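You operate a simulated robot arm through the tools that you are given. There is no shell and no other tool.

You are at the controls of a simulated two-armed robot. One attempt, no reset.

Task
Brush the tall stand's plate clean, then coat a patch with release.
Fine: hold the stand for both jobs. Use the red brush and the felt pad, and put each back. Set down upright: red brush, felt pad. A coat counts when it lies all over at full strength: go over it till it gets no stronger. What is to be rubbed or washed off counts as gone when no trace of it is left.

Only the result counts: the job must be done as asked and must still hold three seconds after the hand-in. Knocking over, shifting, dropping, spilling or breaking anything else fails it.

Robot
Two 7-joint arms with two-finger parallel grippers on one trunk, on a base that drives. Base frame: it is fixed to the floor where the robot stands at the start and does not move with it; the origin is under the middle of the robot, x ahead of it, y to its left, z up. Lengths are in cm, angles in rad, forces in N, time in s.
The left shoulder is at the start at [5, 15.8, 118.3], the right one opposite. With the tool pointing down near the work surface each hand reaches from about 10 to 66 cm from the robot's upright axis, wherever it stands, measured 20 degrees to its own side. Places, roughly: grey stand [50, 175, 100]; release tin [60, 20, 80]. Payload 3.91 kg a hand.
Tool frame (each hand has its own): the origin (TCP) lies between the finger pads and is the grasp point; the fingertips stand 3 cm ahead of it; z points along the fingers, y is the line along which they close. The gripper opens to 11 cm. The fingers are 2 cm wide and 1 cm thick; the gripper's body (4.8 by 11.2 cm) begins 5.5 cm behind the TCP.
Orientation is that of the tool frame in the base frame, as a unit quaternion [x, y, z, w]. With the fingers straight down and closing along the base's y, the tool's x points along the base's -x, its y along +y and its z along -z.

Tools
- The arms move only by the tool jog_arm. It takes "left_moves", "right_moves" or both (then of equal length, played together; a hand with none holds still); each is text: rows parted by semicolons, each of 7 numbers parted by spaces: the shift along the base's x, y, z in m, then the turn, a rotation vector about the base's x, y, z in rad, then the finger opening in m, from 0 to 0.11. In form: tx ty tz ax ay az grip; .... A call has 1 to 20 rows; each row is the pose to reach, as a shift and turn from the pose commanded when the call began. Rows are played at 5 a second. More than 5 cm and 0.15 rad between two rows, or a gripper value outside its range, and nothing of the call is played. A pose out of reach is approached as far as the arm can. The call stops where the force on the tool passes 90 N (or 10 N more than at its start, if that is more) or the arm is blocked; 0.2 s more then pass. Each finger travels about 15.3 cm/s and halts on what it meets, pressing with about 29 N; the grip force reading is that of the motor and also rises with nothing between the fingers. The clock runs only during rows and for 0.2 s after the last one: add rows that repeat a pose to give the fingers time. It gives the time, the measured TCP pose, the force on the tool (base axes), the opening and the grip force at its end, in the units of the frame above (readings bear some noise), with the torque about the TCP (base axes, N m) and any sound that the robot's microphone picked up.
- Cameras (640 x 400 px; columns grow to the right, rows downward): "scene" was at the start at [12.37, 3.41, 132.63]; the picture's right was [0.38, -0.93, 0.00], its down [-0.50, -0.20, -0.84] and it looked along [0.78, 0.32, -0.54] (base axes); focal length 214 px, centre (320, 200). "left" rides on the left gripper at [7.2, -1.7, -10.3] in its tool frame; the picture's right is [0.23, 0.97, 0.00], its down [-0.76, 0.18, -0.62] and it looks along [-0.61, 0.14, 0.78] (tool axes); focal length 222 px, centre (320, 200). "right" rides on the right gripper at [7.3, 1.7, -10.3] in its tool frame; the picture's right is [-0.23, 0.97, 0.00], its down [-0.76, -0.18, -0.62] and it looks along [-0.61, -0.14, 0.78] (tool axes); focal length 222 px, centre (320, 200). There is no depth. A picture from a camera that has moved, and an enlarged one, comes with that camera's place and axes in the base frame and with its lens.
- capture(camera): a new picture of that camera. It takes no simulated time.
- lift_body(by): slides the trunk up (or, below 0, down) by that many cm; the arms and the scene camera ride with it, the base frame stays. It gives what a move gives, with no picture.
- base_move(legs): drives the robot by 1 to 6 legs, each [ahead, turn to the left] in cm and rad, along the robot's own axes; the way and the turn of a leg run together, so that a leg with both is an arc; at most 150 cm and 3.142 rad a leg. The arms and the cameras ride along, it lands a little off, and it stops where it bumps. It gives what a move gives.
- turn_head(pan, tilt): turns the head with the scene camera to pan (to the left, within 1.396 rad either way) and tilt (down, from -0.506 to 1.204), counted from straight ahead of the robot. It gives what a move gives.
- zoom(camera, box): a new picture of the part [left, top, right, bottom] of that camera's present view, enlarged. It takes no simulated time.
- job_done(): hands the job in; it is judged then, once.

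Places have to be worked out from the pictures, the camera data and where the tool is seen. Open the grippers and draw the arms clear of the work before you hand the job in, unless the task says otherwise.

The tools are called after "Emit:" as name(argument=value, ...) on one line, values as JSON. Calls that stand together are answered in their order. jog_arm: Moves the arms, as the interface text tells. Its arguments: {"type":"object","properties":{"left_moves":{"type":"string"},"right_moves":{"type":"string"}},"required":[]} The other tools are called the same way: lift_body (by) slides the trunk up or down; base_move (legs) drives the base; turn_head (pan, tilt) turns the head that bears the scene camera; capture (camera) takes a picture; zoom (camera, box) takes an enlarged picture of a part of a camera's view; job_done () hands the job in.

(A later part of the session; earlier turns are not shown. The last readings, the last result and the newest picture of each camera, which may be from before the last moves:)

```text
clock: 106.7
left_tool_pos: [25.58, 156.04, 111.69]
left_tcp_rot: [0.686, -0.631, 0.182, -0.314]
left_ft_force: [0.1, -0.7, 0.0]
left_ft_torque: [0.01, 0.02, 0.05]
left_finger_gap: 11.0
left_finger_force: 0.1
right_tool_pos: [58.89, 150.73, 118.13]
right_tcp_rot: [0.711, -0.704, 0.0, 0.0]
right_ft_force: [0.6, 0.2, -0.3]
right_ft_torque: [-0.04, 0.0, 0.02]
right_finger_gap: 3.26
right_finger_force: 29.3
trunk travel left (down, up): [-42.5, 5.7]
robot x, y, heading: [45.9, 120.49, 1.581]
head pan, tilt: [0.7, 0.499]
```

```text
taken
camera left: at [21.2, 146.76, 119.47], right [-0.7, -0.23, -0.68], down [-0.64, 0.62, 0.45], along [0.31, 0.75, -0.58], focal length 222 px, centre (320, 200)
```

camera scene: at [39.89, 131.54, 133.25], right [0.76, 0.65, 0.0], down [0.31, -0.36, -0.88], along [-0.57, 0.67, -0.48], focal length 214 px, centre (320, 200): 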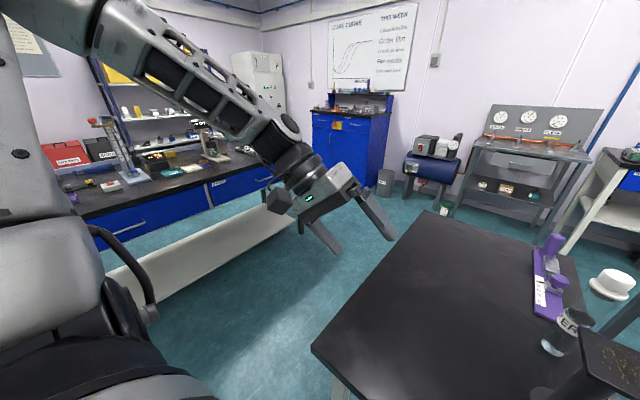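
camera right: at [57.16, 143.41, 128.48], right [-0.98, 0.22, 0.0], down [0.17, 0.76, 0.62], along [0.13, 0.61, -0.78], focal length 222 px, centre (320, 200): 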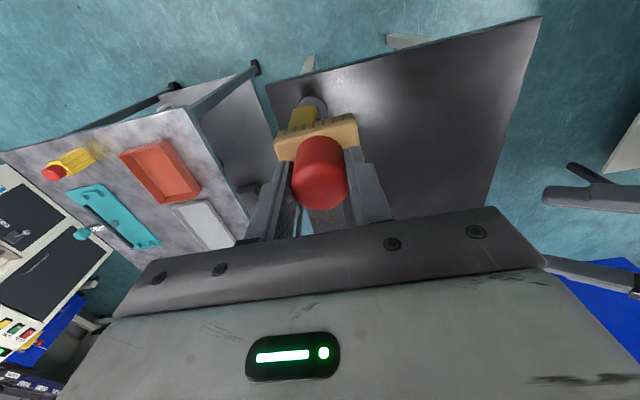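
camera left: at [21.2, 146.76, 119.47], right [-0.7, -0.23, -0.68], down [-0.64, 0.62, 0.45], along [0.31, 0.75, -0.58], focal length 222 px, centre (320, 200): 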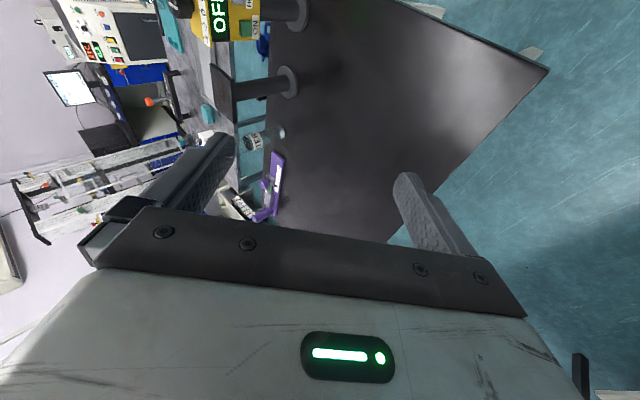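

The forearm slopes down from a high elbow with the hand nearly in line; a 90° roll about the hand's own axis gives the wanted grip orientation. I roll the left hand while raising/retracting the right hand with the brush in preparation for lowering the trunk.

Emit:
jog_arm(left_moves="0.005 0.008 0.003 0.0922 0.0287 -0.1054 0.11; 0.01 0.016 0.006 0.1844 0.0574 -0.2107 0.11; 0.015 0.024 0.009 0.2766 0.0861 -0.3161 0.11; 0.02 0.032 0.012 0.3688 0.1148 -0.4215 0.11; 0.025 0.04 0.015 0.461 0.1435 -0.5268 0.11; 0.03 0.048 0.018 0.5532 0.1722 -0.6322 0.11; 0.035 0.056 0.021 0.6454 0.2009 -0.7376 0.11; 0.04 0.064 0.024 0.7376 0.2296 -0.8429 0.11; 0.045 0.072 0.027 0.8298 0.2583 -0.9483 0.11; 0.05 0.08 0.03 0.922 0.287 -1.0537 0.11; 0.05 0.08 0.03 1.014 0.3156 -1.159 0.11; 0.05 0.08 0.03 1.014 0.3156 -1.159 0.11", right_moves="0 -0.01 0.018 0 0 0 0; 0 -0.02 0.036 0 0 0 0; 0 -0.03 0.054 0 0 0 0; 0 -0.04 0.072 0 0 0 0; 0 -0.05 0.09 0 0 0 0; 0 -0.06 0.108 0 0 0 0; 0 -0.06 0.126 0 0 0 0; 0 -0.06 0.144 0 0 0 0; 0 -0.06 0.162 0 0 0 0; 0 -0.06 0.18 0 0 0 0; 0 -0.06 0.18 0 0 0 0; 0 -0.06 0.18 0 0 0 0")

Emit:
capture(camera="scene")

```text
clock: 109.3
left_tool_pos: [28.8, 162.09, 112.87]
left_tcp_rot: [-0.038, 0.924, 0.099, 0.368]
left_ft_force: [0.5, 0.9, 0.2]
left_ft_torque: [0.04, -0.01, 0.01]
left_finger_gap: 10.98
left_finger_force: 0.1
left hand out of reach, approached as far as the arm can: row 4, 5, 6, 7, 8, 9, 10, 11, 12
right_tool_pos: [58.74, 144.6, 136.03]
right_tcp_rot: [0.711, -0.704, -0.001, -0.001]
right_ft_force: [1.1, 0.6, -0.2]
right_ft_torque: [0.0, 0.02, -0.01]
right_finger_gap: 3.25
right_finger_force: 29.4
trunk travel left (down, up): [-42.5, 5.7]
robot x, y, heading: [45.84, 120.6, 1.583]
head pan, tilt: [0.7, 0.499]
```

```text
taken
camera scene: at [39.87, 131.52, 133.26], right [0.76, 0.65, 0.0], down [0.31, -0.36, -0.88], along [-0.57, 0.66, -0.48], focal length 214 px, centre (320, 200)
```

scene: 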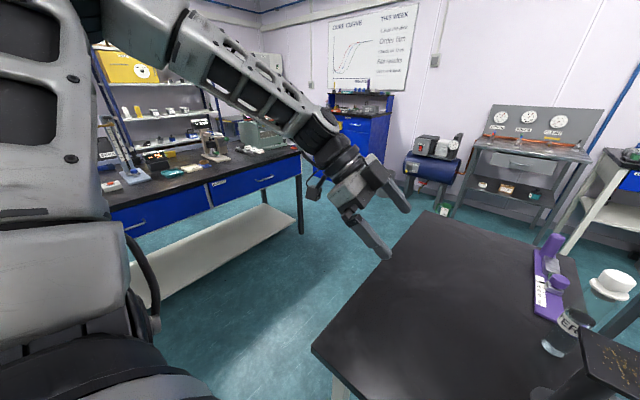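

The hand now points (0.67,0.21,−0.71) with the closing line nearly horizontal. To give the left arm a natural line to the post, I shift the robot about 13 cm west (back up, sidestep by turning, return).

Emit:
base_move(legs=[[-10, 0], [0, 1.57], [13, 0], [0, -1.57], [10, 0]])

Emit:
turn_head(pan=-0.35, tilt=0.65)

Emit:
capture(camera="scene")

```text
clock: 119.8
left_tool_pos: [16.44, 162.35, 112.8]
left_tcp_rot: [-0.034, 0.924, 0.097, 0.369]
left_ft_force: [0.4, 0.5, -0.9]
left_ft_torque: [0.0, -0.04, -0.02]
left_finger_gap: 11.0
left_finger_force: 0.1
right_tool_pos: [46.3, 144.87, 135.95]
right_tcp_rot: [0.708, -0.706, -0.001, -0.001]
right_ft_force: [-0.6, -0.1, -0.7]
right_ft_torque: [-0.02, -0.02, -0.01]
right_finger_gap: 3.25
right_finger_force: 28.7
trunk travel left (down, up): [-42.5, 5.7]
robot x, y, heading: [32.75, 121.07, 1.575]
head pan, tilt: [0.7, 0.499]
```

```text
clock: 121.0
left_tool_pos: [16.49, 162.35, 112.82]
left_tcp_rot: [-0.036, 0.924, 0.098, 0.369]
left_ft_force: [-0.2, 0.4, -0.5]
left_ft_torque: [0.03, 0.01, -0.01]
left_finger_gap: 10.98
left_finger_force: 0.2
right_tool_pos: [46.29, 144.71, 136.07]
right_tcp_rot: [0.709, -0.706, -0.003, 0.0]
right_ft_force: [24.1, -7.5, -5.7]
right_ft_torque: [1.12, 2.23, 2.15]
right_finger_gap: 3.24
right_finger_force: 28.9
trunk travel left (down, up): [-42.5, 5.7]
robot x, y, heading: [33.03, 120.68, 1.574]
head pan, tilt: [-0.351, 0.649]
```

```text
taken
camera scene: at [35.61, 133.14, 132.02], right [0.96, -0.28, 0.0], down [-0.17, -0.57, -0.8], along [0.23, 0.77, -0.6], focal length 214 px, centre (320, 200)
```

scene: 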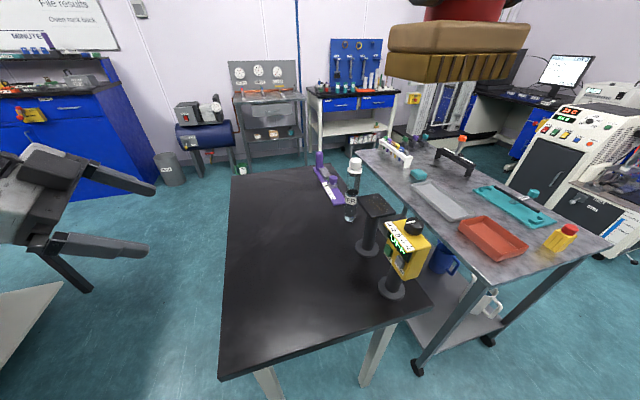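

The right hand reads 24 N now — the turned head presses against the raised right hand/brush. I turn the head back at once.

Emit:
turn_head(pan=0.2, tilt=0.65)

Emit:
capture(camera="right")

Emit:
capture(camera="scene")

```text
clock: 122.0
left_tool_pos: [16.51, 162.34, 112.84]
left_tcp_rot: [-0.034, 0.923, 0.097, 0.37]
left_ft_force: [-0.2, -1.2, -0.6]
left_ft_torque: [0.02, 0.01, 0.01]
left_finger_gap: 11.01
left_finger_force: 0.1
right_tool_pos: [46.17, 144.79, 136.0]
right_tcp_rot: [-0.707, 0.707, 0.002, 0.0]
right_ft_force: [-0.6, -0.4, -0.8]
right_ft_torque: [-0.02, -0.04, 0.02]
right_finger_gap: 3.24
right_finger_force: 28.7
trunk travel left (down, up): [-42.5, 5.7]
robot x, y, heading: [33.07, 120.8, 1.573]
head pan, tilt: [0.201, 0.649]
```

```text
taken
camera right: at [44.52, 137.42, 146.44], right [-0.97, 0.23, 0.0], down [0.18, 0.76, 0.62], along [0.14, 0.61, -0.78], focal length 222 px, centre (320, 200)
```

right: 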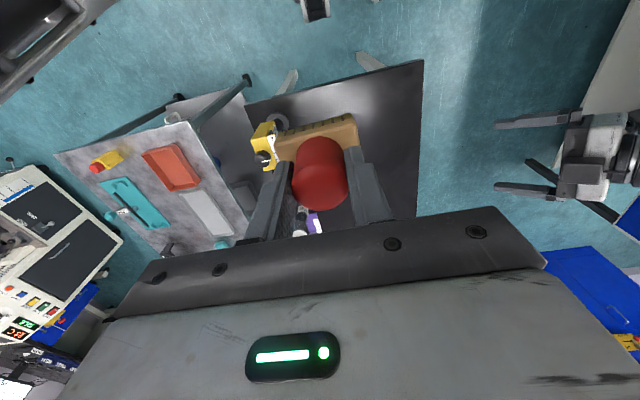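

```text
taken
camera scene: at [31.41, 133.28, 131.92], right [0.98, 0.2, 0.0], down [0.12, -0.59, -0.8], along [-0.16, 0.78, -0.6], focal length 214 px, centre (320, 200)
```

scene: 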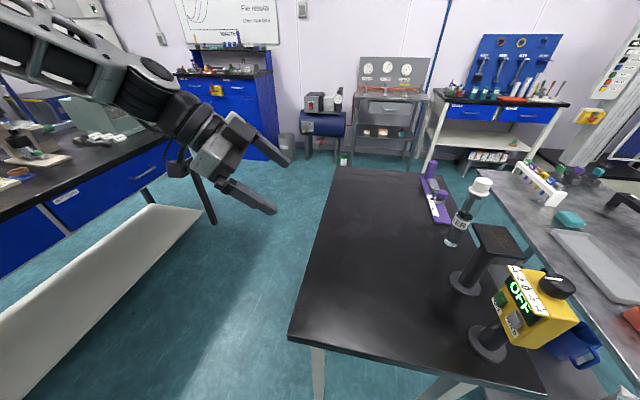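

The force is gone and the brush sits unchanged in the grip. I lower the trunk 20 cm so the left arm works near shoulder height (right brush stays at z≈110+, clear of the device).

Emit:
lift_body(by=-20)

Emit:
capture(camera="scene")

Emit:
capture(camera="left")

```text
clock: 124.2
left_tool_pos: [16.42, 162.31, 92.97]
left_tcp_rot: [-0.035, 0.923, 0.098, 0.37]
left_ft_force: [-0.4, -0.1, -0.6]
left_ft_torque: [0.02, 0.04, -0.03]
left_finger_gap: 10.98
left_finger_force: 0.1
right_tool_pos: [46.28, 144.78, 116.0]
right_tcp_rot: [0.707, -0.707, -0.001, 0.0]
right_ft_force: [-0.1, -0.3, -1.4]
right_ft_torque: [-0.01, 0.01, -0.01]
right_finger_gap: 3.24
right_finger_force: 28.5
trunk travel left (down, up): [-22.5, 25.7]
robot x, y, heading: [32.96, 121.01, 1.577]
head pan, tilt: [0.201, 0.649]
```

```text
taken
camera scene: at [31.39, 133.28, 111.92], right [0.98, 0.2, 0.0], down [0.12, -0.59, -0.8], along [-0.16, 0.78, -0.6], focal length 214 px, centre (320, 200)
```

scene: 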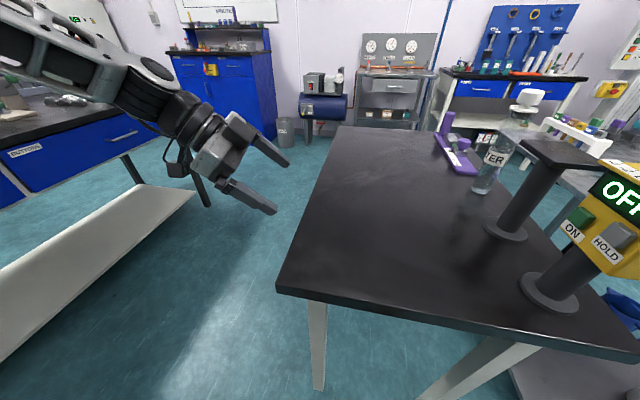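

```text
taken
camera left: at [4.5, 158.53, 94.96], right [-0.3, 0.95, -0.01], down [0.11, 0.04, 0.99], along [0.95, 0.29, -0.11], focal length 222 px, centre (320, 200)
```

left: 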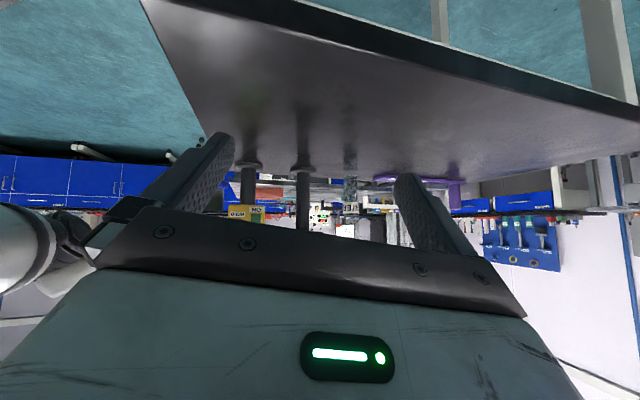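

The left camera (upside down) shows the post at bearing consistent with [61.8,171.1]. I now fine-turn the hand (pointing 25° from +x, 42° down, closing line level) and move it east to 15 cm short of the post, opening 8 cm.

Emit:
jog_arm(left_moves="0.036 0.003 0 -0.033 -0.028 0.071 0.10; 0.072 0.006 0 -0.065 -0.055 0.143 0.09; 0.108 0.009 0 -0.098 -0.083 0.214 0.08; 0.144 0.012 0 -0.13 -0.11 0.285 0.08; 0.18 0.015 -0.01 -0.13 -0.11 0.285 0.08; 0.216 0.018 -0.02 -0.13 -0.11 0.285 0.08; 0.252 0.021 -0.03 -0.13 -0.11 0.285 0.08; 0.288 0.023 -0.04 -0.13 -0.11 0.285 0.08; 0.318 0.025 -0.05 -0.13 -0.11 0.285 0.08; 0.318 0.025 -0.05 -0.13 -0.11 0.285 0.08")

Emit:
capture(camera="scene")

Emit:
capture(camera="left")

```text
clock: 126.4
left_tool_pos: [36.37, 162.9, 90.46]
left_tcp_rot: [-0.194, 0.892, 0.087, 0.399]
left_ft_force: [-1.1, 0.3, 0.1]
left_ft_torque: [0.02, 0.02, -0.01]
left_finger_gap: 8.02
left_finger_force: 0.0
left hand out of reach, approached as far as the arm can: row 1, 2, 3, 4, 5, 6, 7, 8, 9, 10
right_tool_pos: [46.26, 144.68, 116.05]
right_tcp_rot: [0.708, -0.707, -0.002, 0.0]
right_ft_force: [0.4, -0.5, -0.4]
right_ft_torque: [0.0, 0.0, 0.01]
right_finger_gap: 3.24
right_finger_force: 29.2
trunk travel left (down, up): [-22.5, 25.7]
robot x, y, heading: [33.32, 120.71, 1.568]
head pan, tilt: [0.201, 0.649]
```

```text
taken
camera scene: at [31.39, 133.28, 111.92], right [0.98, 0.2, 0.0], down [0.12, -0.59, -0.8], along [-0.16, 0.78, -0.6], focal length 214 px, centre (320, 200)
```

scene: 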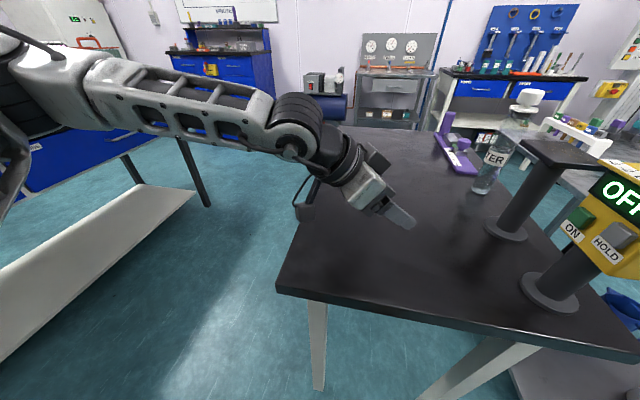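

```text
taken
camera left: at [25.71, 156.05, 92.09], right [-0.54, 0.82, -0.17], down [-0.03, 0.18, 0.98], along [0.84, 0.54, -0.07], focal length 222 px, centre (320, 200)
```

left: 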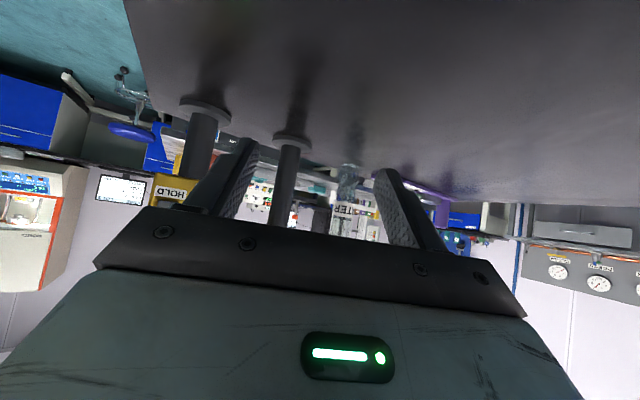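

The hand reached the right orientation but the wrist is at its bend limit (it passed through the straight-wrist position to the short side). I go back to where hand and forearm were in line and try to unwind by rolling the hand about its axis there.

Emit:
jog_arm(left_moves="-0.03 -0.003 0.015 0 0 0 0.08; -0.06 -0.006 0.03 0 0 0 0.08; -0.09 -0.009 0.045 0 0 0 0.08; -0.12 -0.012 0.06 0 0 0 0.08; -0.15 -0.015 0.075 0 0 0 0.08; -0.17 -0.02 0.085 0 0 0 0.08; -0.17 -0.02 0.085 0 0 0 0.08")

Emit:
turn_head(pan=0.7, tilt=0.3)

Emit:
capture(camera="scene")

```text
clock: 128.0
left_tool_pos: [24.76, 157.35, 98.83]
left_tcp_rot: [-0.196, 0.892, 0.088, 0.397]
left_ft_force: [-0.3, -0.2, -0.1]
left_ft_torque: [0.01, 0.01, 0.0]
left_finger_gap: 7.98
left_finger_force: 0.1
left hand out of reach, approached as far as the arm can: row 3, 4, 5, 6, 7
right_tool_pos: [46.29, 144.73, 116.01]
right_tcp_rot: [-0.707, 0.707, 0.001, -0.001]
right_ft_force: [-0.6, 1.3, -0.6]
right_ft_torque: [0.02, -0.01, -0.04]
right_finger_gap: 3.22
right_finger_force: 29.0
trunk travel left (down, up): [-22.5, 25.7]
robot x, y, heading: [32.85, 120.57, 1.573]
head pan, tilt: [0.201, 0.649]
```

```text
clock: 128.9
left_tool_pos: [24.7, 157.26, 98.84]
left_tcp_rot: [-0.197, 0.892, 0.089, 0.398]
left_ft_force: [1.0, 0.6, -0.1]
left_ft_torque: [0.03, 0.01, 0.02]
left_finger_gap: 8.01
left_finger_force: 0.1
right_tool_pos: [46.31, 144.67, 116.12]
right_tcp_rot: [-0.707, 0.707, 0.001, -0.001]
right_ft_force: [0.4, 0.8, -0.9]
right_ft_torque: [-0.01, -0.01, 0.02]
right_finger_gap: 3.26
right_finger_force: 28.9
trunk travel left (down, up): [-22.5, 25.7]
robot x, y, heading: [33.14, 120.87, 1.574]
head pan, tilt: [0.7, 0.3]
```

```text
taken
camera scene: at [27.12, 131.92, 115.09], right [0.76, 0.64, 0.0], down [0.19, -0.23, -0.96], along [-0.62, 0.73, -0.3], focal length 214 px, centre (320, 200)
```

scene: 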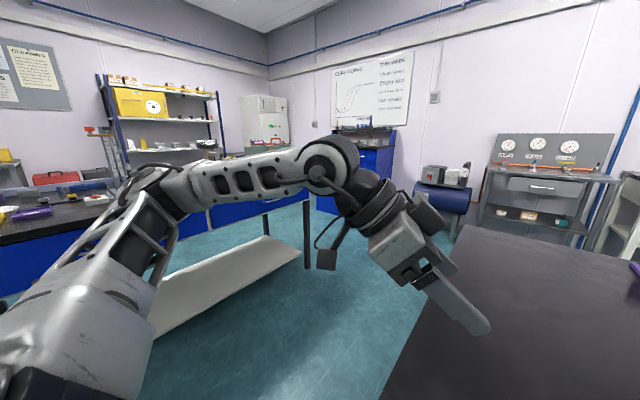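

I test which way the wrist is free: a trial rotation towards pointing straight down at a fixed position, in small steps.

Emit:
jog_arm(left_moves="0 0 0 -0.06 0.13 0 0.08; 0 0 0 -0.12 0.26 0 0.08; 0 0 0 -0.18 0.39 0 0.08; 0 0 0 -0.24 0.52 0 0.08; 0 0 0 -0.24 0.52 0 0.08")

Emit:
capture(camera="scene")

```text
clock: 130.1
left_tool_pos: [24.85, 157.32, 98.75]
left_tcp_rot: [-0.211, 0.968, 0.028, 0.129]
left_ft_force: [-0.4, -0.3, 0.5]
left_ft_torque: [0.02, 0.0, 0.01]
left_finger_gap: 8.02
left_finger_force: 0.0
right_tool_pos: [46.24, 144.67, 115.97]
right_tcp_rot: [0.707, -0.707, -0.002, -0.001]
right_ft_force: [-0.5, -0.2, -1.2]
right_ft_torque: [0.0, -0.01, -0.02]
right_finger_gap: 3.24
right_finger_force: 29.2
trunk travel left (down, up): [-22.5, 25.7]
robot x, y, heading: [33.1, 120.75, 1.571]
head pan, tilt: [0.7, 0.3]
```

```text
taken
camera scene: at [27.11, 131.91, 115.1], right [0.76, 0.65, 0.0], down [0.19, -0.23, -0.96], along [-0.62, 0.73, -0.3], focal length 214 px, centre (320, 200)
```

scene: 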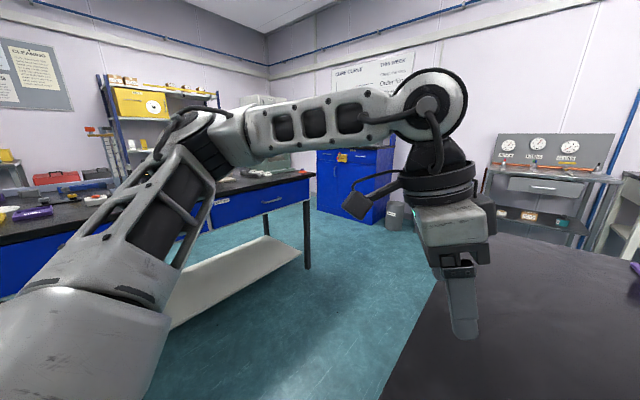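

That moved freely to 75° down, so the posture is now the normal one. I carry the hand in this steep pose east to about [45,163,92], where I'll tilt it.

Emit:
jog_arm(left_moves="0.035 0.01 -0.01 0 0 0 0.08; 0.07 0.02 -0.02 0 0 0 0.08; 0.105 0.03 -0.03 0 0 0 0.08; 0.14 0.04 -0.04 0 0 0 0.08; 0.175 0.05 -0.055 0 0 0 0.08; 0.2 0.06 -0.065 0 0 0 0.08; 0.2 0.06 -0.065 0 0 0 0.08")

Emit:
capture(camera="scene")

```text
clock: 131.7
left_tool_pos: [28.95, 157.14, 92.94]
left_tcp_rot: [-0.212, 0.968, 0.028, 0.131]
left_ft_force: [0.1, 0.7, -0.7]
left_ft_torque: [0.0, 0.01, -0.02]
left_finger_gap: 8.0
left_finger_force: 0.0
left hand out of reach, approached as far as the arm can: row 1, 2, 3, 4, 5, 6, 7
right_tool_pos: [46.22, 144.86, 116.06]
right_tcp_rot: [0.708, -0.707, -0.001, 0.001]
right_ft_force: [-0.9, 0.3, -0.3]
right_ft_torque: [0.0, -0.02, 0.0]
right_finger_gap: 3.26
right_finger_force: 29.3
trunk travel left (down, up): [-22.5, 25.7]
robot x, y, heading: [32.99, 120.81, 1.569]
head pan, tilt: [0.7, 0.3]
```

```text
taken
camera scene: at [27.11, 131.91, 115.1], right [0.76, 0.65, 0.0], down [0.19, -0.23, -0.96], along [-0.62, 0.73, -0.3], focal length 214 px, centre (320, 200)
```

scene: 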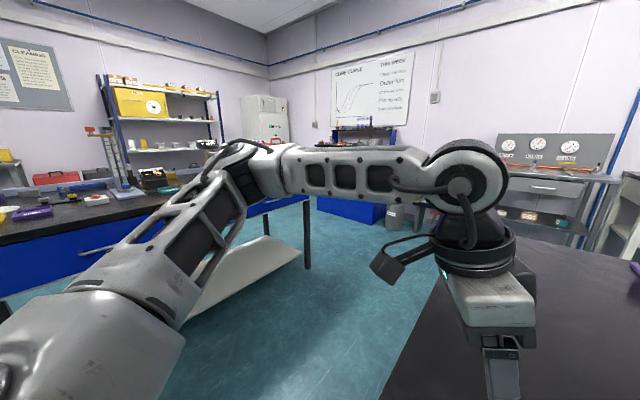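

The left arm is limited in crossing to the robot's right, so I'll stand farther east (about x=71) to have the stand left of the robot's middle. First I bring the left hand up and to the left, out of the way.

Emit:
jog_arm(left_moves="-0.035 0 0.025 0 0 0 0.08; -0.07 0 0.05 0 0 0 0.08; -0.105 0 0.075 0 0 0 0.08; -0.14 0 0.1 0 0 0 0.08; -0.175 0 0.12 0 0 0 0.08; -0.2 0 0.14 0 0 0 0.08; -0.2 0 0.14 0 0 0 0.08")

Emit:
capture(camera="scene")

```text
clock: 133.3
left_tool_pos: [13.3, 152.78, 107.58]
left_tcp_rot: [-0.211, 0.968, 0.027, 0.131]
left_ft_force: [-0.2, 0.6, -1.1]
left_ft_torque: [-0.02, -0.01, 0.02]
left_finger_gap: 7.97
left_finger_force: 0.1
left hand out of reach, approached as far as the arm can: row 3, 4, 5, 6, 7
right_tool_pos: [46.29, 144.69, 116.09]
right_tcp_rot: [-0.707, 0.707, 0.001, 0.0]
right_ft_force: [0.0, -0.7, -0.7]
right_ft_torque: [0.01, 0.0, 0.01]
right_finger_gap: 3.26
right_finger_force: 28.6
trunk travel left (down, up): [-22.5, 25.7]
robot x, y, heading: [33.0, 120.78, 1.569]
head pan, tilt: [0.7, 0.3]
```

```text
taken
camera scene: at [27.11, 131.91, 115.1], right [0.76, 0.65, 0.0], down [0.19, -0.23, -0.96], along [-0.62, 0.73, -0.3], focal length 214 px, centre (320, 200)
```

scene: 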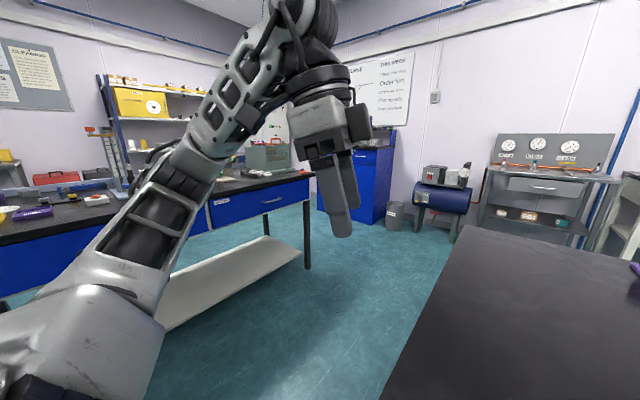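

The squeezed posture comes from the large yaw. I unwind it: first to straight down, then yaw back to the default direction.

Emit:
jog_arm(left_moves="0.01 0 0 -0.056 0.122 0 0.08; 0.02 0 0 -0.112 0.245 0 0.08; 0.02 0 0 -0.112 0.245 0 0.08")

Emit:
jog_arm(left_moves="0 0 0 0 0 0.143 0.08; 0 0 0 0 0 0.286 0.08; 0 0 0 0 0 0.429 0.08; 0 0 0 0 0 0.572 0.08; 0 0 0 0 0 0.715 0.08; 0 0 0 0 0 0.858 0.08; 0 0 0 0 0 1.0 0.08; 0 0 0 0 0 1.143 0.08; 0 0 0 0 0 1.143 0.08")

Emit:
capture(camera="scene")

```text
clock: 134.1
left_tool_pos: [15.64, 152.34, 107.34]
left_tcp_rot: [-0.214, 0.977, -0.001, -0.001]
left_ft_force: [0.2, 0.3, 0.7]
left_ft_torque: [-0.03, 0.0, -0.03]
left_finger_gap: 7.96
left_finger_force: 0.1
left hand out of reach, approached as far as the arm can: row 2, 3
right_tool_pos: [46.15, 145.0, 116.02]
right_tcp_rot: [-0.707, 0.707, 0.002, 0.0]
right_ft_force: [0.0, -0.6, -1.0]
right_ft_torque: [0.02, 0.01, 0.03]
right_finger_gap: 3.25
right_finger_force: 29.2
trunk travel left (down, up): [-22.5, 25.7]
robot x, y, heading: [32.82, 120.7, 1.571]
head pan, tilt: [0.7, 0.3]
```

```text
clock: 136.1
left_tool_pos: [15.58, 152.38, 107.47]
left_tcp_rot: [0.708, -0.706, 0.002, 0.0]
left_ft_force: [0.3, 0.0, 0.5]
left_ft_torque: [-0.03, 0.03, 0.0]
left_finger_gap: 8.02
left_finger_force: 0.0
right_tool_pos: [46.3, 144.71, 116.2]
right_tcp_rot: [0.707, -0.707, -0.002, 0.0]
right_ft_force: [0.5, 0.3, -0.3]
right_ft_torque: [0.0, 0.0, -0.02]
right_finger_gap: 3.24
right_finger_force: 29.4
trunk travel left (down, up): [-22.5, 25.7]
robot x, y, heading: [32.99, 120.76, 1.574]
head pan, tilt: [0.7, 0.3]
```

```text
taken
camera scene: at [27.11, 131.91, 115.1], right [0.76, 0.65, 0.0], down [0.19, -0.23, -0.96], along [-0.62, 0.73, -0.3], focal length 214 px, centre (320, 200)
```

scene: 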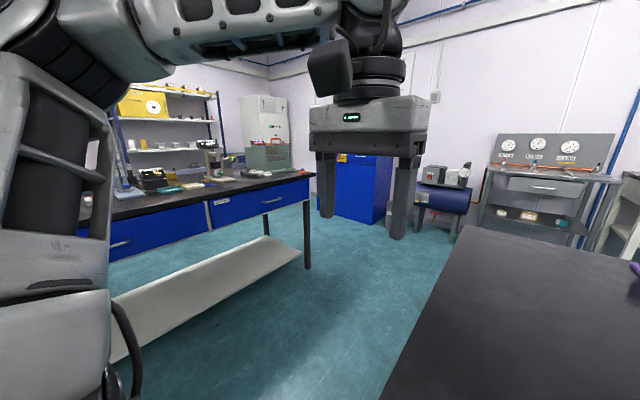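

The arm is back in its normal posture. I drive so that the stand will be slightly left of the robot's middle: back 10, turn right, 35.5 east, turn left.

Emit:
jog_arm(left_moves="-0.04 0 0.01 0 0 0 0.11; -0.08 0 0.02 0 0 0 0.11; -0.08 0 0.02 0 0 0 0.11")

Emit:
base_move(legs=[[-10, 0], [0, -1.57], [36, 0], [0, 1.57]])

Emit:
turn_head(pan=0.1, tilt=0.5)

Emit:
capture(camera="scene")

```text
clock: 136.9
left_tool_pos: [7.7, 152.42, 109.37]
left_tcp_rot: [0.708, -0.706, 0.001, 0.0]
left_ft_force: [-0.1, 0.3, -0.3]
left_ft_torque: [0.01, -0.02, -0.02]
left_finger_gap: 11.0
left_finger_force: 0.1
right_tool_pos: [46.12, 144.8, 116.04]
right_tcp_rot: [-0.707, 0.707, 0.001, 0.0]
right_ft_force: [0.3, 0.0, 0.0]
right_ft_torque: [-0.02, 0.0, -0.02]
right_finger_gap: 3.24
right_finger_force: 29.3
trunk travel left (down, up): [-22.5, 25.7]
robot x, y, heading: [33.18, 120.5, 1.573]
head pan, tilt: [0.7, 0.3]
```

```text
clock: 147.6
left_tool_pos: [44.86, 143.4, 109.37]
left_tcp_rot: [-0.698, 0.716, -0.001, -0.001]
left_ft_force: [-0.1, -0.5, -0.8]
left_ft_torque: [0.01, 0.01, -0.01]
left_finger_gap: 10.98
left_finger_force: 0.2
right_tool_pos: [83.27, 134.69, 116.07]
right_tcp_rot: [-0.697, 0.717, 0.001, 0.0]
right_ft_force: [0.6, 0.3, 0.0]
right_ft_torque: [0.0, 0.02, 0.03]
right_finger_gap: 3.25
right_finger_force: 29.1
trunk travel left (down, up): [-22.5, 25.7]
robot x, y, heading: [69.42, 111.13, 1.544]
head pan, tilt: [0.7, 0.3]
```

```text
clock: 148.6
left_tool_pos: [44.92, 143.49, 109.36]
left_tcp_rot: [-0.698, 0.716, 0.0, 0.0]
left_ft_force: [-1.0, -0.7, 0.0]
left_ft_torque: [-0.02, 0.01, 0.02]
left_finger_gap: 11.0
left_finger_force: 0.0
right_tool_pos: [83.28, 134.67, 116.01]
right_tcp_rot: [-0.698, 0.716, 0.001, 0.0]
right_ft_force: [-0.1, -0.1, 0.0]
right_ft_torque: [0.02, -0.01, 0.0]
right_finger_gap: 3.28
right_finger_force: 29.0
trunk travel left (down, up): [-22.5, 25.7]
robot x, y, heading: [68.83, 111.22, 1.542]
head pan, tilt: [0.099, 0.499]
```

```text
taken
camera scene: at [68.91, 124.12, 113.26], right [1.0, 0.07, 0.0], down [0.04, -0.48, -0.88], along [-0.07, 0.88, -0.48], focal length 214 px, centre (320, 200)
```

scene: 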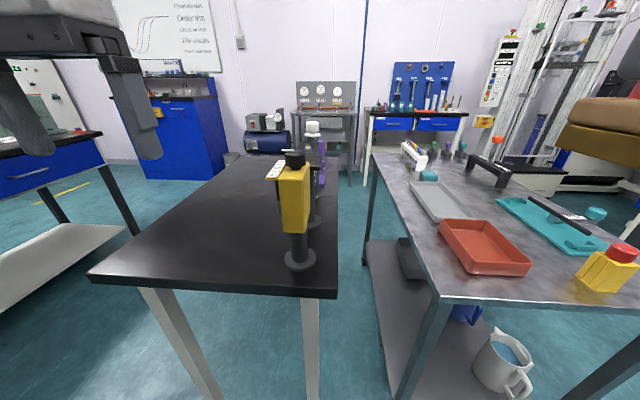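

The far table's edge lies at y≈149.8 and the cart corner at about [86,148]; moving ahead 12 cm leaves over 26 cm. I drive ahead and look again.

Emit:
base_move(legs=[[12, 0]])

Emit:
capture(camera="scene")

Emit:
capture(camera="left")

```text
clock: 149.8
left_tool_pos: [45.19, 155.35, 109.49]
left_tcp_rot: [-0.698, 0.717, -0.001, -0.001]
left_ft_force: [-0.4, -0.2, -0.6]
left_ft_torque: [-0.01, -0.03, 0.0]
left_finger_gap: 11.01
left_finger_force: 0.1
right_tool_pos: [83.68, 146.52, 116.21]
right_tcp_rot: [-0.698, 0.717, 0.001, 0.001]
right_ft_force: [0.5, -0.2, -1.0]
right_ft_torque: [0.02, 0.01, 0.04]
right_finger_gap: 3.28
right_finger_force: 29.2
trunk travel left (down, up): [-22.5, 25.7]
robot x, y, heading: [69.29, 122.7, 1.545]
head pan, tilt: [0.099, 0.499]
```

```text
taken
camera scene: at [69.23, 136.05, 113.25], right [1.0, 0.07, 0.0], down [0.04, -0.48, -0.88], along [-0.06, 0.88, -0.48], focal length 214 px, centre (320, 200)
```

scene: 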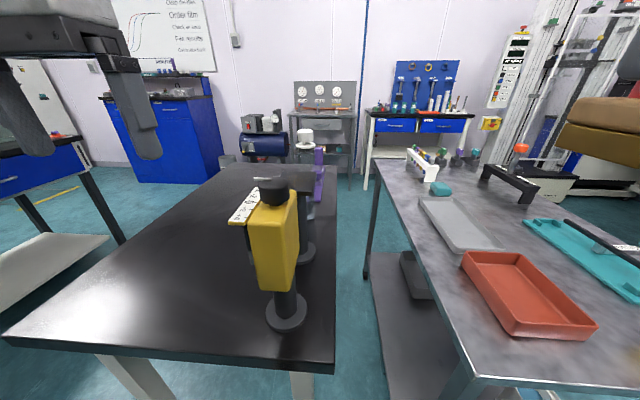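

```text
taken
camera left: at [46.73, 148.0, 119.82], right [-0.98, -0.2, 0.0], down [-0.16, 0.77, 0.62], along [-0.13, 0.61, -0.78], focal length 222 px, centre (320, 200)
```

left: 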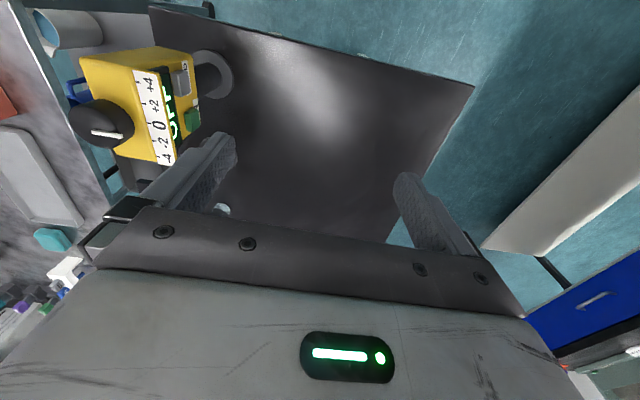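

The stand is now about 7 cm left of the robot's middle, 48 cm ahead. I turn the left hand to point 15° from +x and 20° down while moving to [44.4,166.4,98], west of the post.

Emit:
jog_arm(left_moves="-0.0007 0.009 -0.0095 0.0851 -0.067 -0.0926 0.09; -0.0013 0.018 -0.019 0.1702 -0.134 -0.1852 0.08; -0.002 0.027 -0.0285 0.2553 -0.201 -0.2778 0.08; -0.0027 0.037 -0.038 0.3403 -0.2681 -0.3703 0.08; -0.0033 0.046 -0.0475 0.4254 -0.3352 -0.4629 0.08; -0.004 0.055 -0.057 0.5105 -0.4022 -0.5555 0.08; -0.0047 0.064 -0.0665 0.5955 -0.4692 -0.6481 0.08; -0.0053 0.073 -0.076 0.6806 -0.5363 -0.7407 0.08; -0.006 0.083 -0.0855 0.7657 -0.6033 -0.8333 0.08; -0.0067 0.092 -0.095 0.8508 -0.6703 -0.9258 0.08; -0.0073 0.101 -0.1045 0.9358 -0.7374 -1.0184 0.08; -0.008 0.11 -0.114 1.0209 -0.8044 -1.111 0.08; -0.008 0.11 -0.114 1.0209 -0.8044 -1.111 0.08")

Emit:
capture(camera="scene")

Emit:
capture(camera="left")

```text
clock: 152.3
left_tool_pos: [65.32, 157.33, 102.26]
left_tcp_rot: [-0.148, 0.793, 0.088, 0.584]
left_ft_force: [1.8, -7.2, 33.7]
left_ft_torque: [-1.48, -0.46, 0.02]
left_finger_gap: 8.45
left_finger_force: 4.2
left hand out of reach, approached as far as the arm can: row 7, 8, 9, 10, 11, 12
right_tool_pos: [83.52, 146.62, 116.08]
right_tcp_rot: [-0.697, 0.717, 0.003, 0.001]
right_ft_force: [0.7, 0.4, -0.8]
right_ft_torque: [-0.05, -0.04, -0.01]
right_finger_gap: 3.25
right_finger_force: 29.5
trunk travel left (down, up): [-22.5, 25.7]
robot x, y, heading: [69.49, 123.02, 1.543]
head pan, tilt: [0.099, 0.499]
stopped in row 12 (left hand): the force on the tool passed its limit at 100 N (the readings are from after the stop); the commanded pose is now the measured one
```

```text
taken
camera scene: at [69.22, 135.92, 113.25], right [1.0, 0.07, 0.0], down [0.04, -0.48, -0.88], along [-0.06, 0.88, -0.48], focal length 214 px, centre (320, 200)
```

scene: 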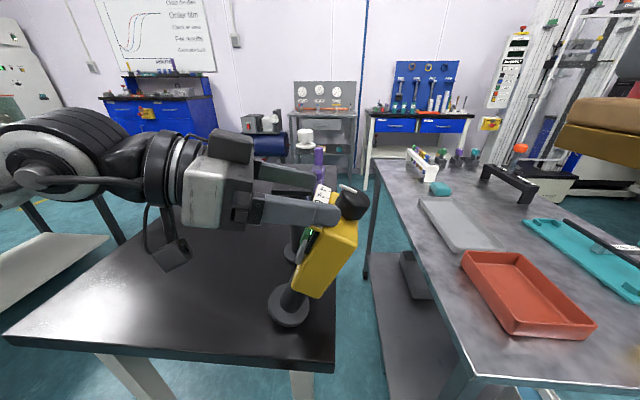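

```text
taken
camera left: at [54.68, 151.44, 98.56], right [-0.39, 0.89, -0.25], down [-0.41, 0.07, 0.91], along [0.82, 0.46, 0.34], focal length 222 px, centre (320, 200)
```

left: 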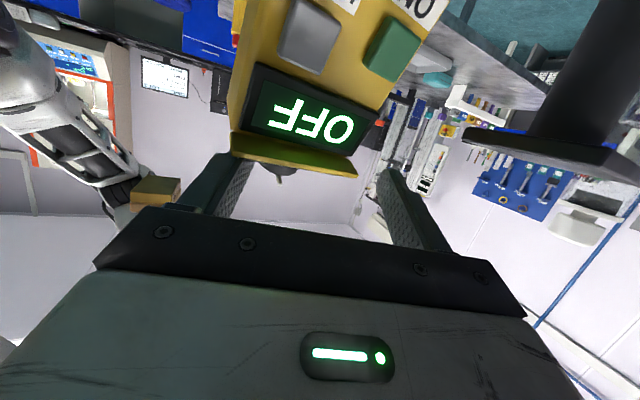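

The left hand swung off course while out of reach and has tipped the yellow device, which now leans between the fingers. I stop and look closely before doing anything.

Emit:
zoom(camera="scene", box=[220, 140, 400, 340])

Emit:
capture(camera="right")

```text
2.00 times, centred on (310, 240) of scene
camera zoom: at [69.22, 135.92, 113.25], right [1.0, 0.07, 0.0], down [0.04, -0.48, -0.88], along [-0.06, 0.88, -0.48], focal length 429 px, centre (340, 120)
```

zoom: 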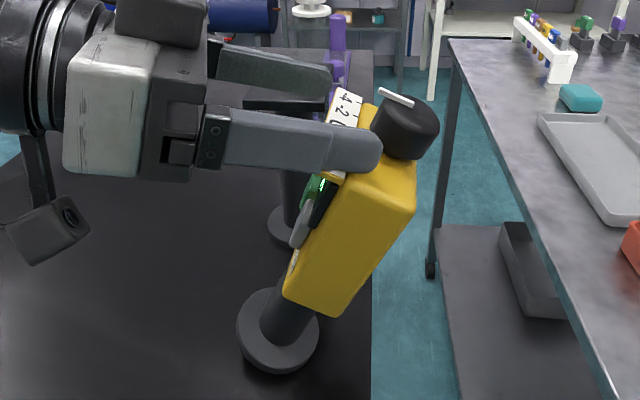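

```text
taken
camera right: at [81.6, 139.19, 126.43], right [-0.97, 0.25, 0.0], down [0.2, 0.75, 0.63], along [0.16, 0.6, -0.78], focal length 222 px, centre (320, 200)
```

right: 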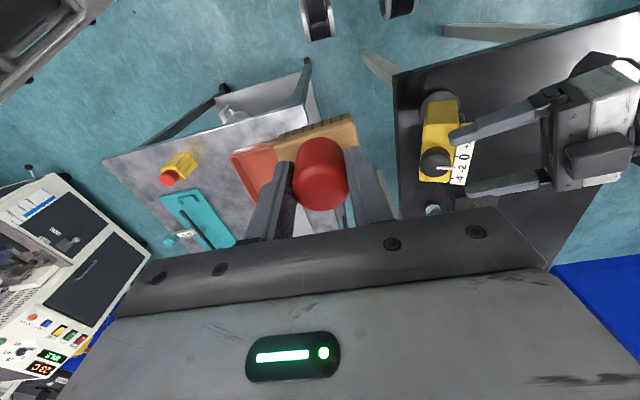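

The device leans about 25° east, caught between the fingers at its upper end; released, it would fall. I grip it firmly first (closing slowly, no motion).

Emit:
jog_arm(left_moves="0 0 0 0 0 0 0.078; 0 0 0 0 0 0 0.074; 0 0 0 0 0 0 0.07; 0 0 0 0 0 0 0.06; 0 0 0 0 0 0 0.05; 0 0 0 0 0 0 0.04")

Emit:
zoom(camera="scene", box=[220, 140, 400, 340])

Emit:
capture(camera="left")

```text
clock: 153.7
left_tool_pos: [65.54, 157.13, 102.24]
left_tcp_rot: [-0.143, 0.794, 0.09, 0.583]
left_ft_force: [2.2, -5.1, 40.2]
left_ft_torque: [-0.78, -0.47, 0.02]
left_finger_gap: 6.29
left_finger_force: 22.8
right_tool_pos: [83.53, 146.32, 116.05]
right_tcp_rot: [-0.697, 0.717, 0.002, 0.001]
right_ft_force: [-0.7, -1.2, -1.0]
right_ft_torque: [-0.05, 0.04, 0.02]
right_finger_gap: 3.25
right_finger_force: 28.8
trunk travel left (down, up): [-22.5, 25.7]
robot x, y, heading: [69.66, 123.04, 1.544]
head pan, tilt: [0.099, 0.499]
```

```text
2.00 times, centred on (310, 240) of scene
camera zoom: at [69.28, 135.77, 113.29], right [1.0, 0.07, 0.0], down [0.03, -0.47, -0.88], along [-0.06, 0.88, -0.48], focal length 429 px, centre (340, 120)
```

zoom: 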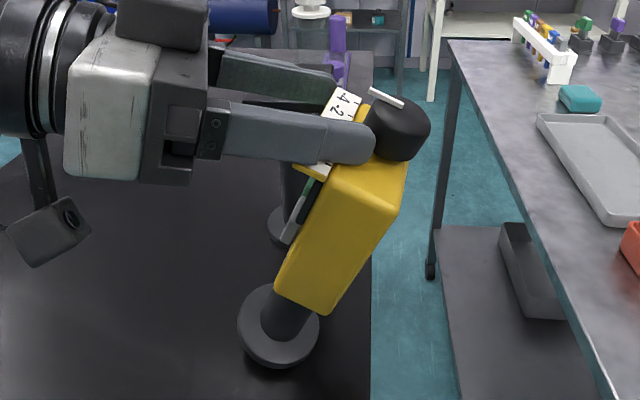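

```text
taken
camera left: at [54.75, 151.33, 98.53], right [-0.39, 0.89, -0.24], down [-0.41, 0.07, 0.91], along [0.83, 0.45, 0.34], focal length 222 px, centre (320, 200)
```

left: 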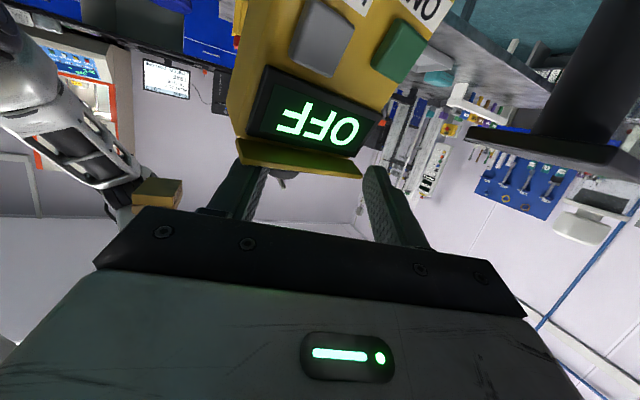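

The fingers lie on the device's top, either side of its knob, pressing down with 40 N. I keep the pose and close further so that they pinch the knob.

Emit:
jog_arm(left_moves="0 0 0 0 0 0 0.03; 0 0 0 0 0 0 0.02; 0 0 0 0 0 0 0.01; 0 0 0 0 0 0 0.01; 0 0 0 0 0 0 0.01")

Emit:
zoom(camera="scene", box=[220, 140, 400, 340])

Emit:
zoom(camera="right", box=[380, 40, 640, 220])

```text
clock: 154.9
left_tool_pos: [65.4, 157.06, 102.1]
left_tcp_rot: [-0.144, 0.793, 0.09, 0.584]
left_ft_force: [2.1, -4.9, 41.0]
left_ft_torque: [-0.78, -0.43, -0.04]
left_finger_gap: 6.27
left_finger_force: 28.6
right_tool_pos: [83.62, 146.19, 116.18]
right_tcp_rot: [-0.697, 0.717, 0.002, 0.002]
right_ft_force: [0.5, -0.3, -0.3]
right_ft_torque: [0.01, 0.01, 0.01]
right_finger_gap: 3.27
right_finger_force: 29.4
trunk travel left (down, up): [-22.5, 25.7]
robot x, y, heading: [69.56, 123.07, 1.543]
head pan, tilt: [0.099, 0.499]
```

```text
2.00 times, centred on (310, 240) of scene
camera zoom: at [69.28, 135.76, 113.3], right [1.0, 0.07, 0.0], down [0.03, -0.47, -0.88], along [-0.06, 0.88, -0.48], focal length 429 px, centre (340, 120)
```

zoom: 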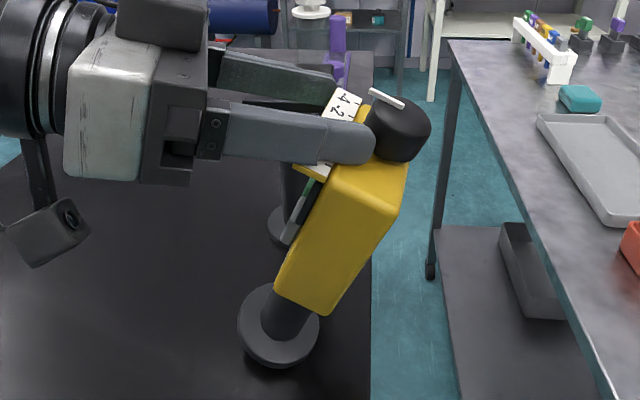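

```text
2.22 times, centred on (510, 130) of right
camera zoom: at [81.69, 138.95, 126.49], right [-0.97, 0.25, 0.0], down [0.2, 0.75, 0.63], along [0.16, 0.61, -0.78], focal length 494 px, centre (-102, 356)
```

zoom: 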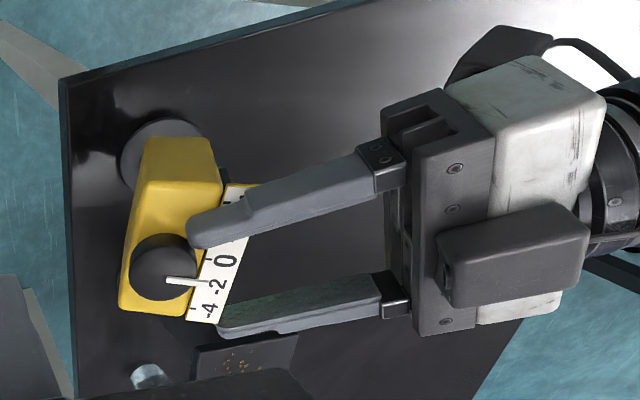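

The hand now pinches the device between knob and box end (28.6 N), pressing it down. I draw it back west along its tipping arc in small steps, watching forces.

Emit:
jog_arm(left_moves="-0.005 0 0.001 0 0 0 0.01; -0.01 0 0.001 0 0 0 0.01; -0.015 0 0.002 0 0 0 0.01; -0.02 0 0.002 0 0 0 0.01; -0.02 0 0.002 0 0 0 0.01")

Emit:
zoom(camera="scene", box=[220, 140, 400, 340])

Emit:
zoom(camera="right", box=[380, 40, 640, 220])

```text
clock: 156.1
left_tool_pos: [64.92, 156.67, 102.33]
left_tcp_rot: [-0.146, 0.795, 0.088, 0.583]
left_ft_force: [4.8, -6.4, 34.4]
left_ft_torque: [-1.37, -1.07, -0.01]
left_finger_gap: 5.27
left_finger_force: 28.8
left hand out of reach, approached as far as the arm can: row 2, 3, 4, 5
right_tool_pos: [83.64, 146.23, 116.18]
right_tcp_rot: [-0.697, 0.717, 0.003, 0.003]
right_ft_force: [-0.7, -0.8, -0.5]
right_ft_torque: [0.03, 0.01, 0.01]
right_finger_gap: 3.24
right_finger_force: 28.7
trunk travel left (down, up): [-22.5, 25.7]
robot x, y, heading: [69.75, 123.07, 1.543]
head pan, tilt: [0.099, 0.499]
```

```text
2.00 times, centred on (310, 240) of scene
camera zoom: at [69.3, 135.77, 113.3], right [1.0, 0.07, 0.0], down [0.03, -0.48, -0.88], along [-0.06, 0.88, -0.48], focal length 429 px, centre (340, 120)
```

zoom: 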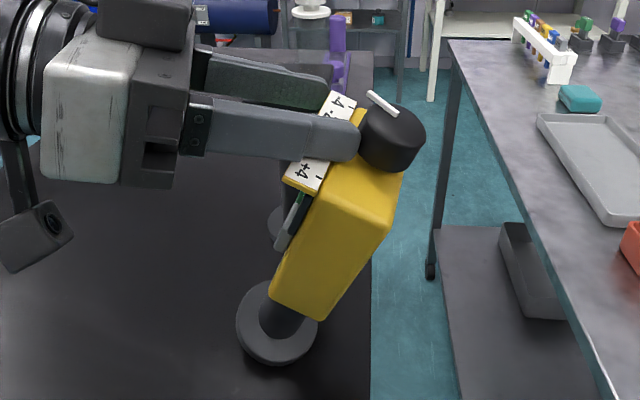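

```text
2.22 times, centred on (510, 130) of right
camera zoom: at [81.71, 138.96, 126.49], right [-0.97, 0.25, 0.0], down [0.2, 0.75, 0.63], along [0.16, 0.61, -0.78], focal length 494 px, centre (-102, 356)
```

zoom: 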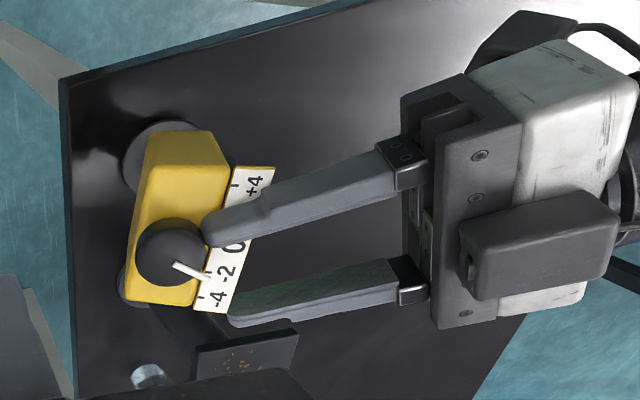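

The fingers are slipping and the device still leans ESE (knob at about [70.7,154.8,102]). I bring the right hand with the brush down on its east side to support it before anything else.

Emit:
jog_arm(right_moves="-0.015 0.04 0 0 0 0 0; -0.03 0.083 0 0 0 0 0; -0.03 0.083 -0.045 0 0 0 0; -0.03 0.083 -0.09 0 0 0 0; -0.03 0.083 -0.122 0 0 0 0; -0.03 0.083 -0.122 0 0 0 0")

Emit:
capture(camera="scene")

Emit:
capture(camera="right")

```text
clock: 157.5
left_tool_pos: [64.93, 156.6, 102.33]
left_tcp_rot: [-0.145, 0.794, 0.089, 0.583]
left_ft_force: [4.2, -5.8, 35.4]
left_ft_torque: [-1.12, -0.93, -0.01]
left_finger_gap: 5.17
left_finger_force: 28.6
right_tool_pos: [80.64, 154.7, 103.85]
right_tcp_rot: [-0.698, 0.716, 0.003, 0.002]
right_ft_force: [0.4, -0.3, -0.3]
right_ft_torque: [-0.02, -0.02, 0.01]
right_finger_gap: 3.27
right_finger_force: 29.2
trunk travel left (down, up): [-22.5, 25.7]
robot x, y, heading: [69.42, 122.9, 1.543]
head pan, tilt: [0.099, 0.499]
```

```text
taken
camera scene: at [69.3, 135.78, 113.3], right [1.0, 0.07, 0.0], down [0.03, -0.48, -0.88], along [-0.06, 0.88, -0.48], focal length 214 px, centre (320, 200)
```

scene: 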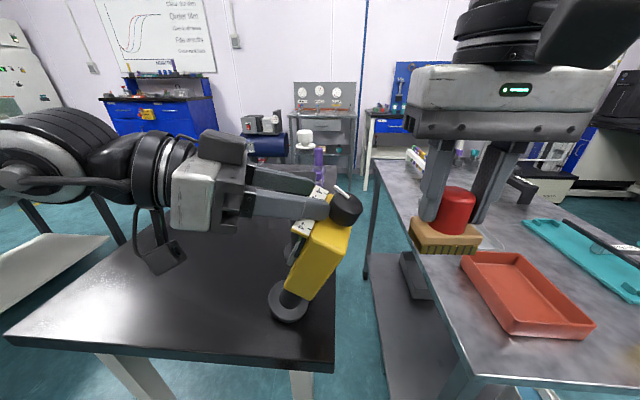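

```text
taken
camera right: at [78.8, 147.39, 114.23], right [-0.97, 0.25, 0.0], down [0.2, 0.75, 0.63], along [0.16, 0.61, -0.78], focal length 222 px, centre (320, 200)
```

right: 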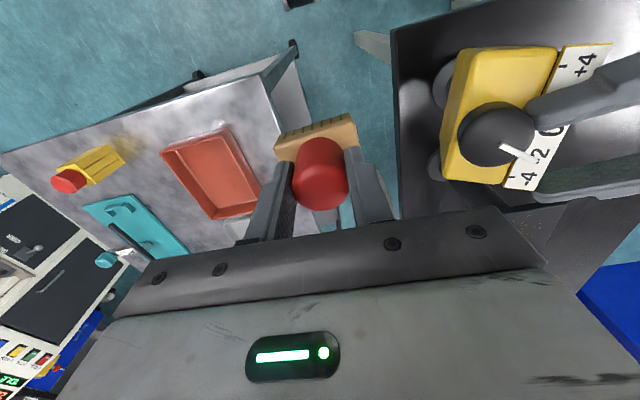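

The brush is east of the leaning device with about 5 cm gap. I approach to near contact.

Emit:
jog_arm(right_moves="-0.02 0 0 0 0 0 0; -0.038 0 0 0 0 0 0; -0.038 0 0 0 0 0 0")

Emit:
zoom(camera="scene", box=[240, 140, 500, 340])

Emit:
capture(camera="right")

```text
clock: 158.3
left_tool_pos: [64.98, 156.59, 102.45]
left_tcp_rot: [-0.147, 0.794, 0.09, 0.583]
left_ft_force: [4.4, -6.4, 37.0]
left_ft_torque: [-1.2, -0.91, -0.07]
left_finger_gap: 5.1
left_finger_force: 28.7
right_tool_pos: [76.89, 154.48, 103.92]
right_tcp_rot: [-0.697, 0.717, 0.003, 0.001]
right_ft_force: [1.1, 0.6, -1.5]
right_ft_torque: [0.0, 0.0, 0.02]
right_finger_gap: 3.29
right_finger_force: 28.6
trunk travel left (down, up): [-22.5, 25.7]
robot x, y, heading: [69.97, 122.94, 1.543]
head pan, tilt: [0.099, 0.499]
```

```text
2.00 times, centred on (370, 240) of scene
camera zoom: at [69.29, 135.77, 113.3], right [1.0, 0.07, 0.0], down [0.03, -0.48, -0.88], along [-0.06, 0.88, -0.48], focal length 429 px, centre (220, 120)
```

zoom: 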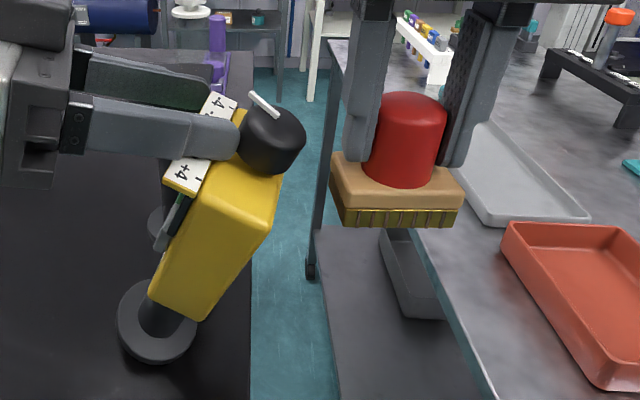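

```text
taken
camera right: at [74.94, 147.21, 114.24], right [-0.97, 0.25, 0.0], down [0.2, 0.75, 0.63], along [0.16, 0.61, -0.78], focal length 222 px, centre (320, 200)
```

right: 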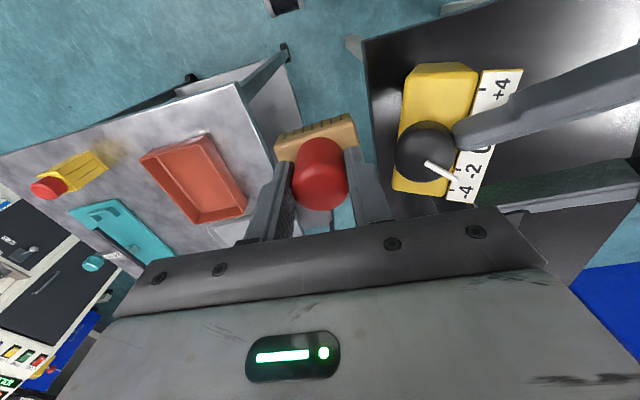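

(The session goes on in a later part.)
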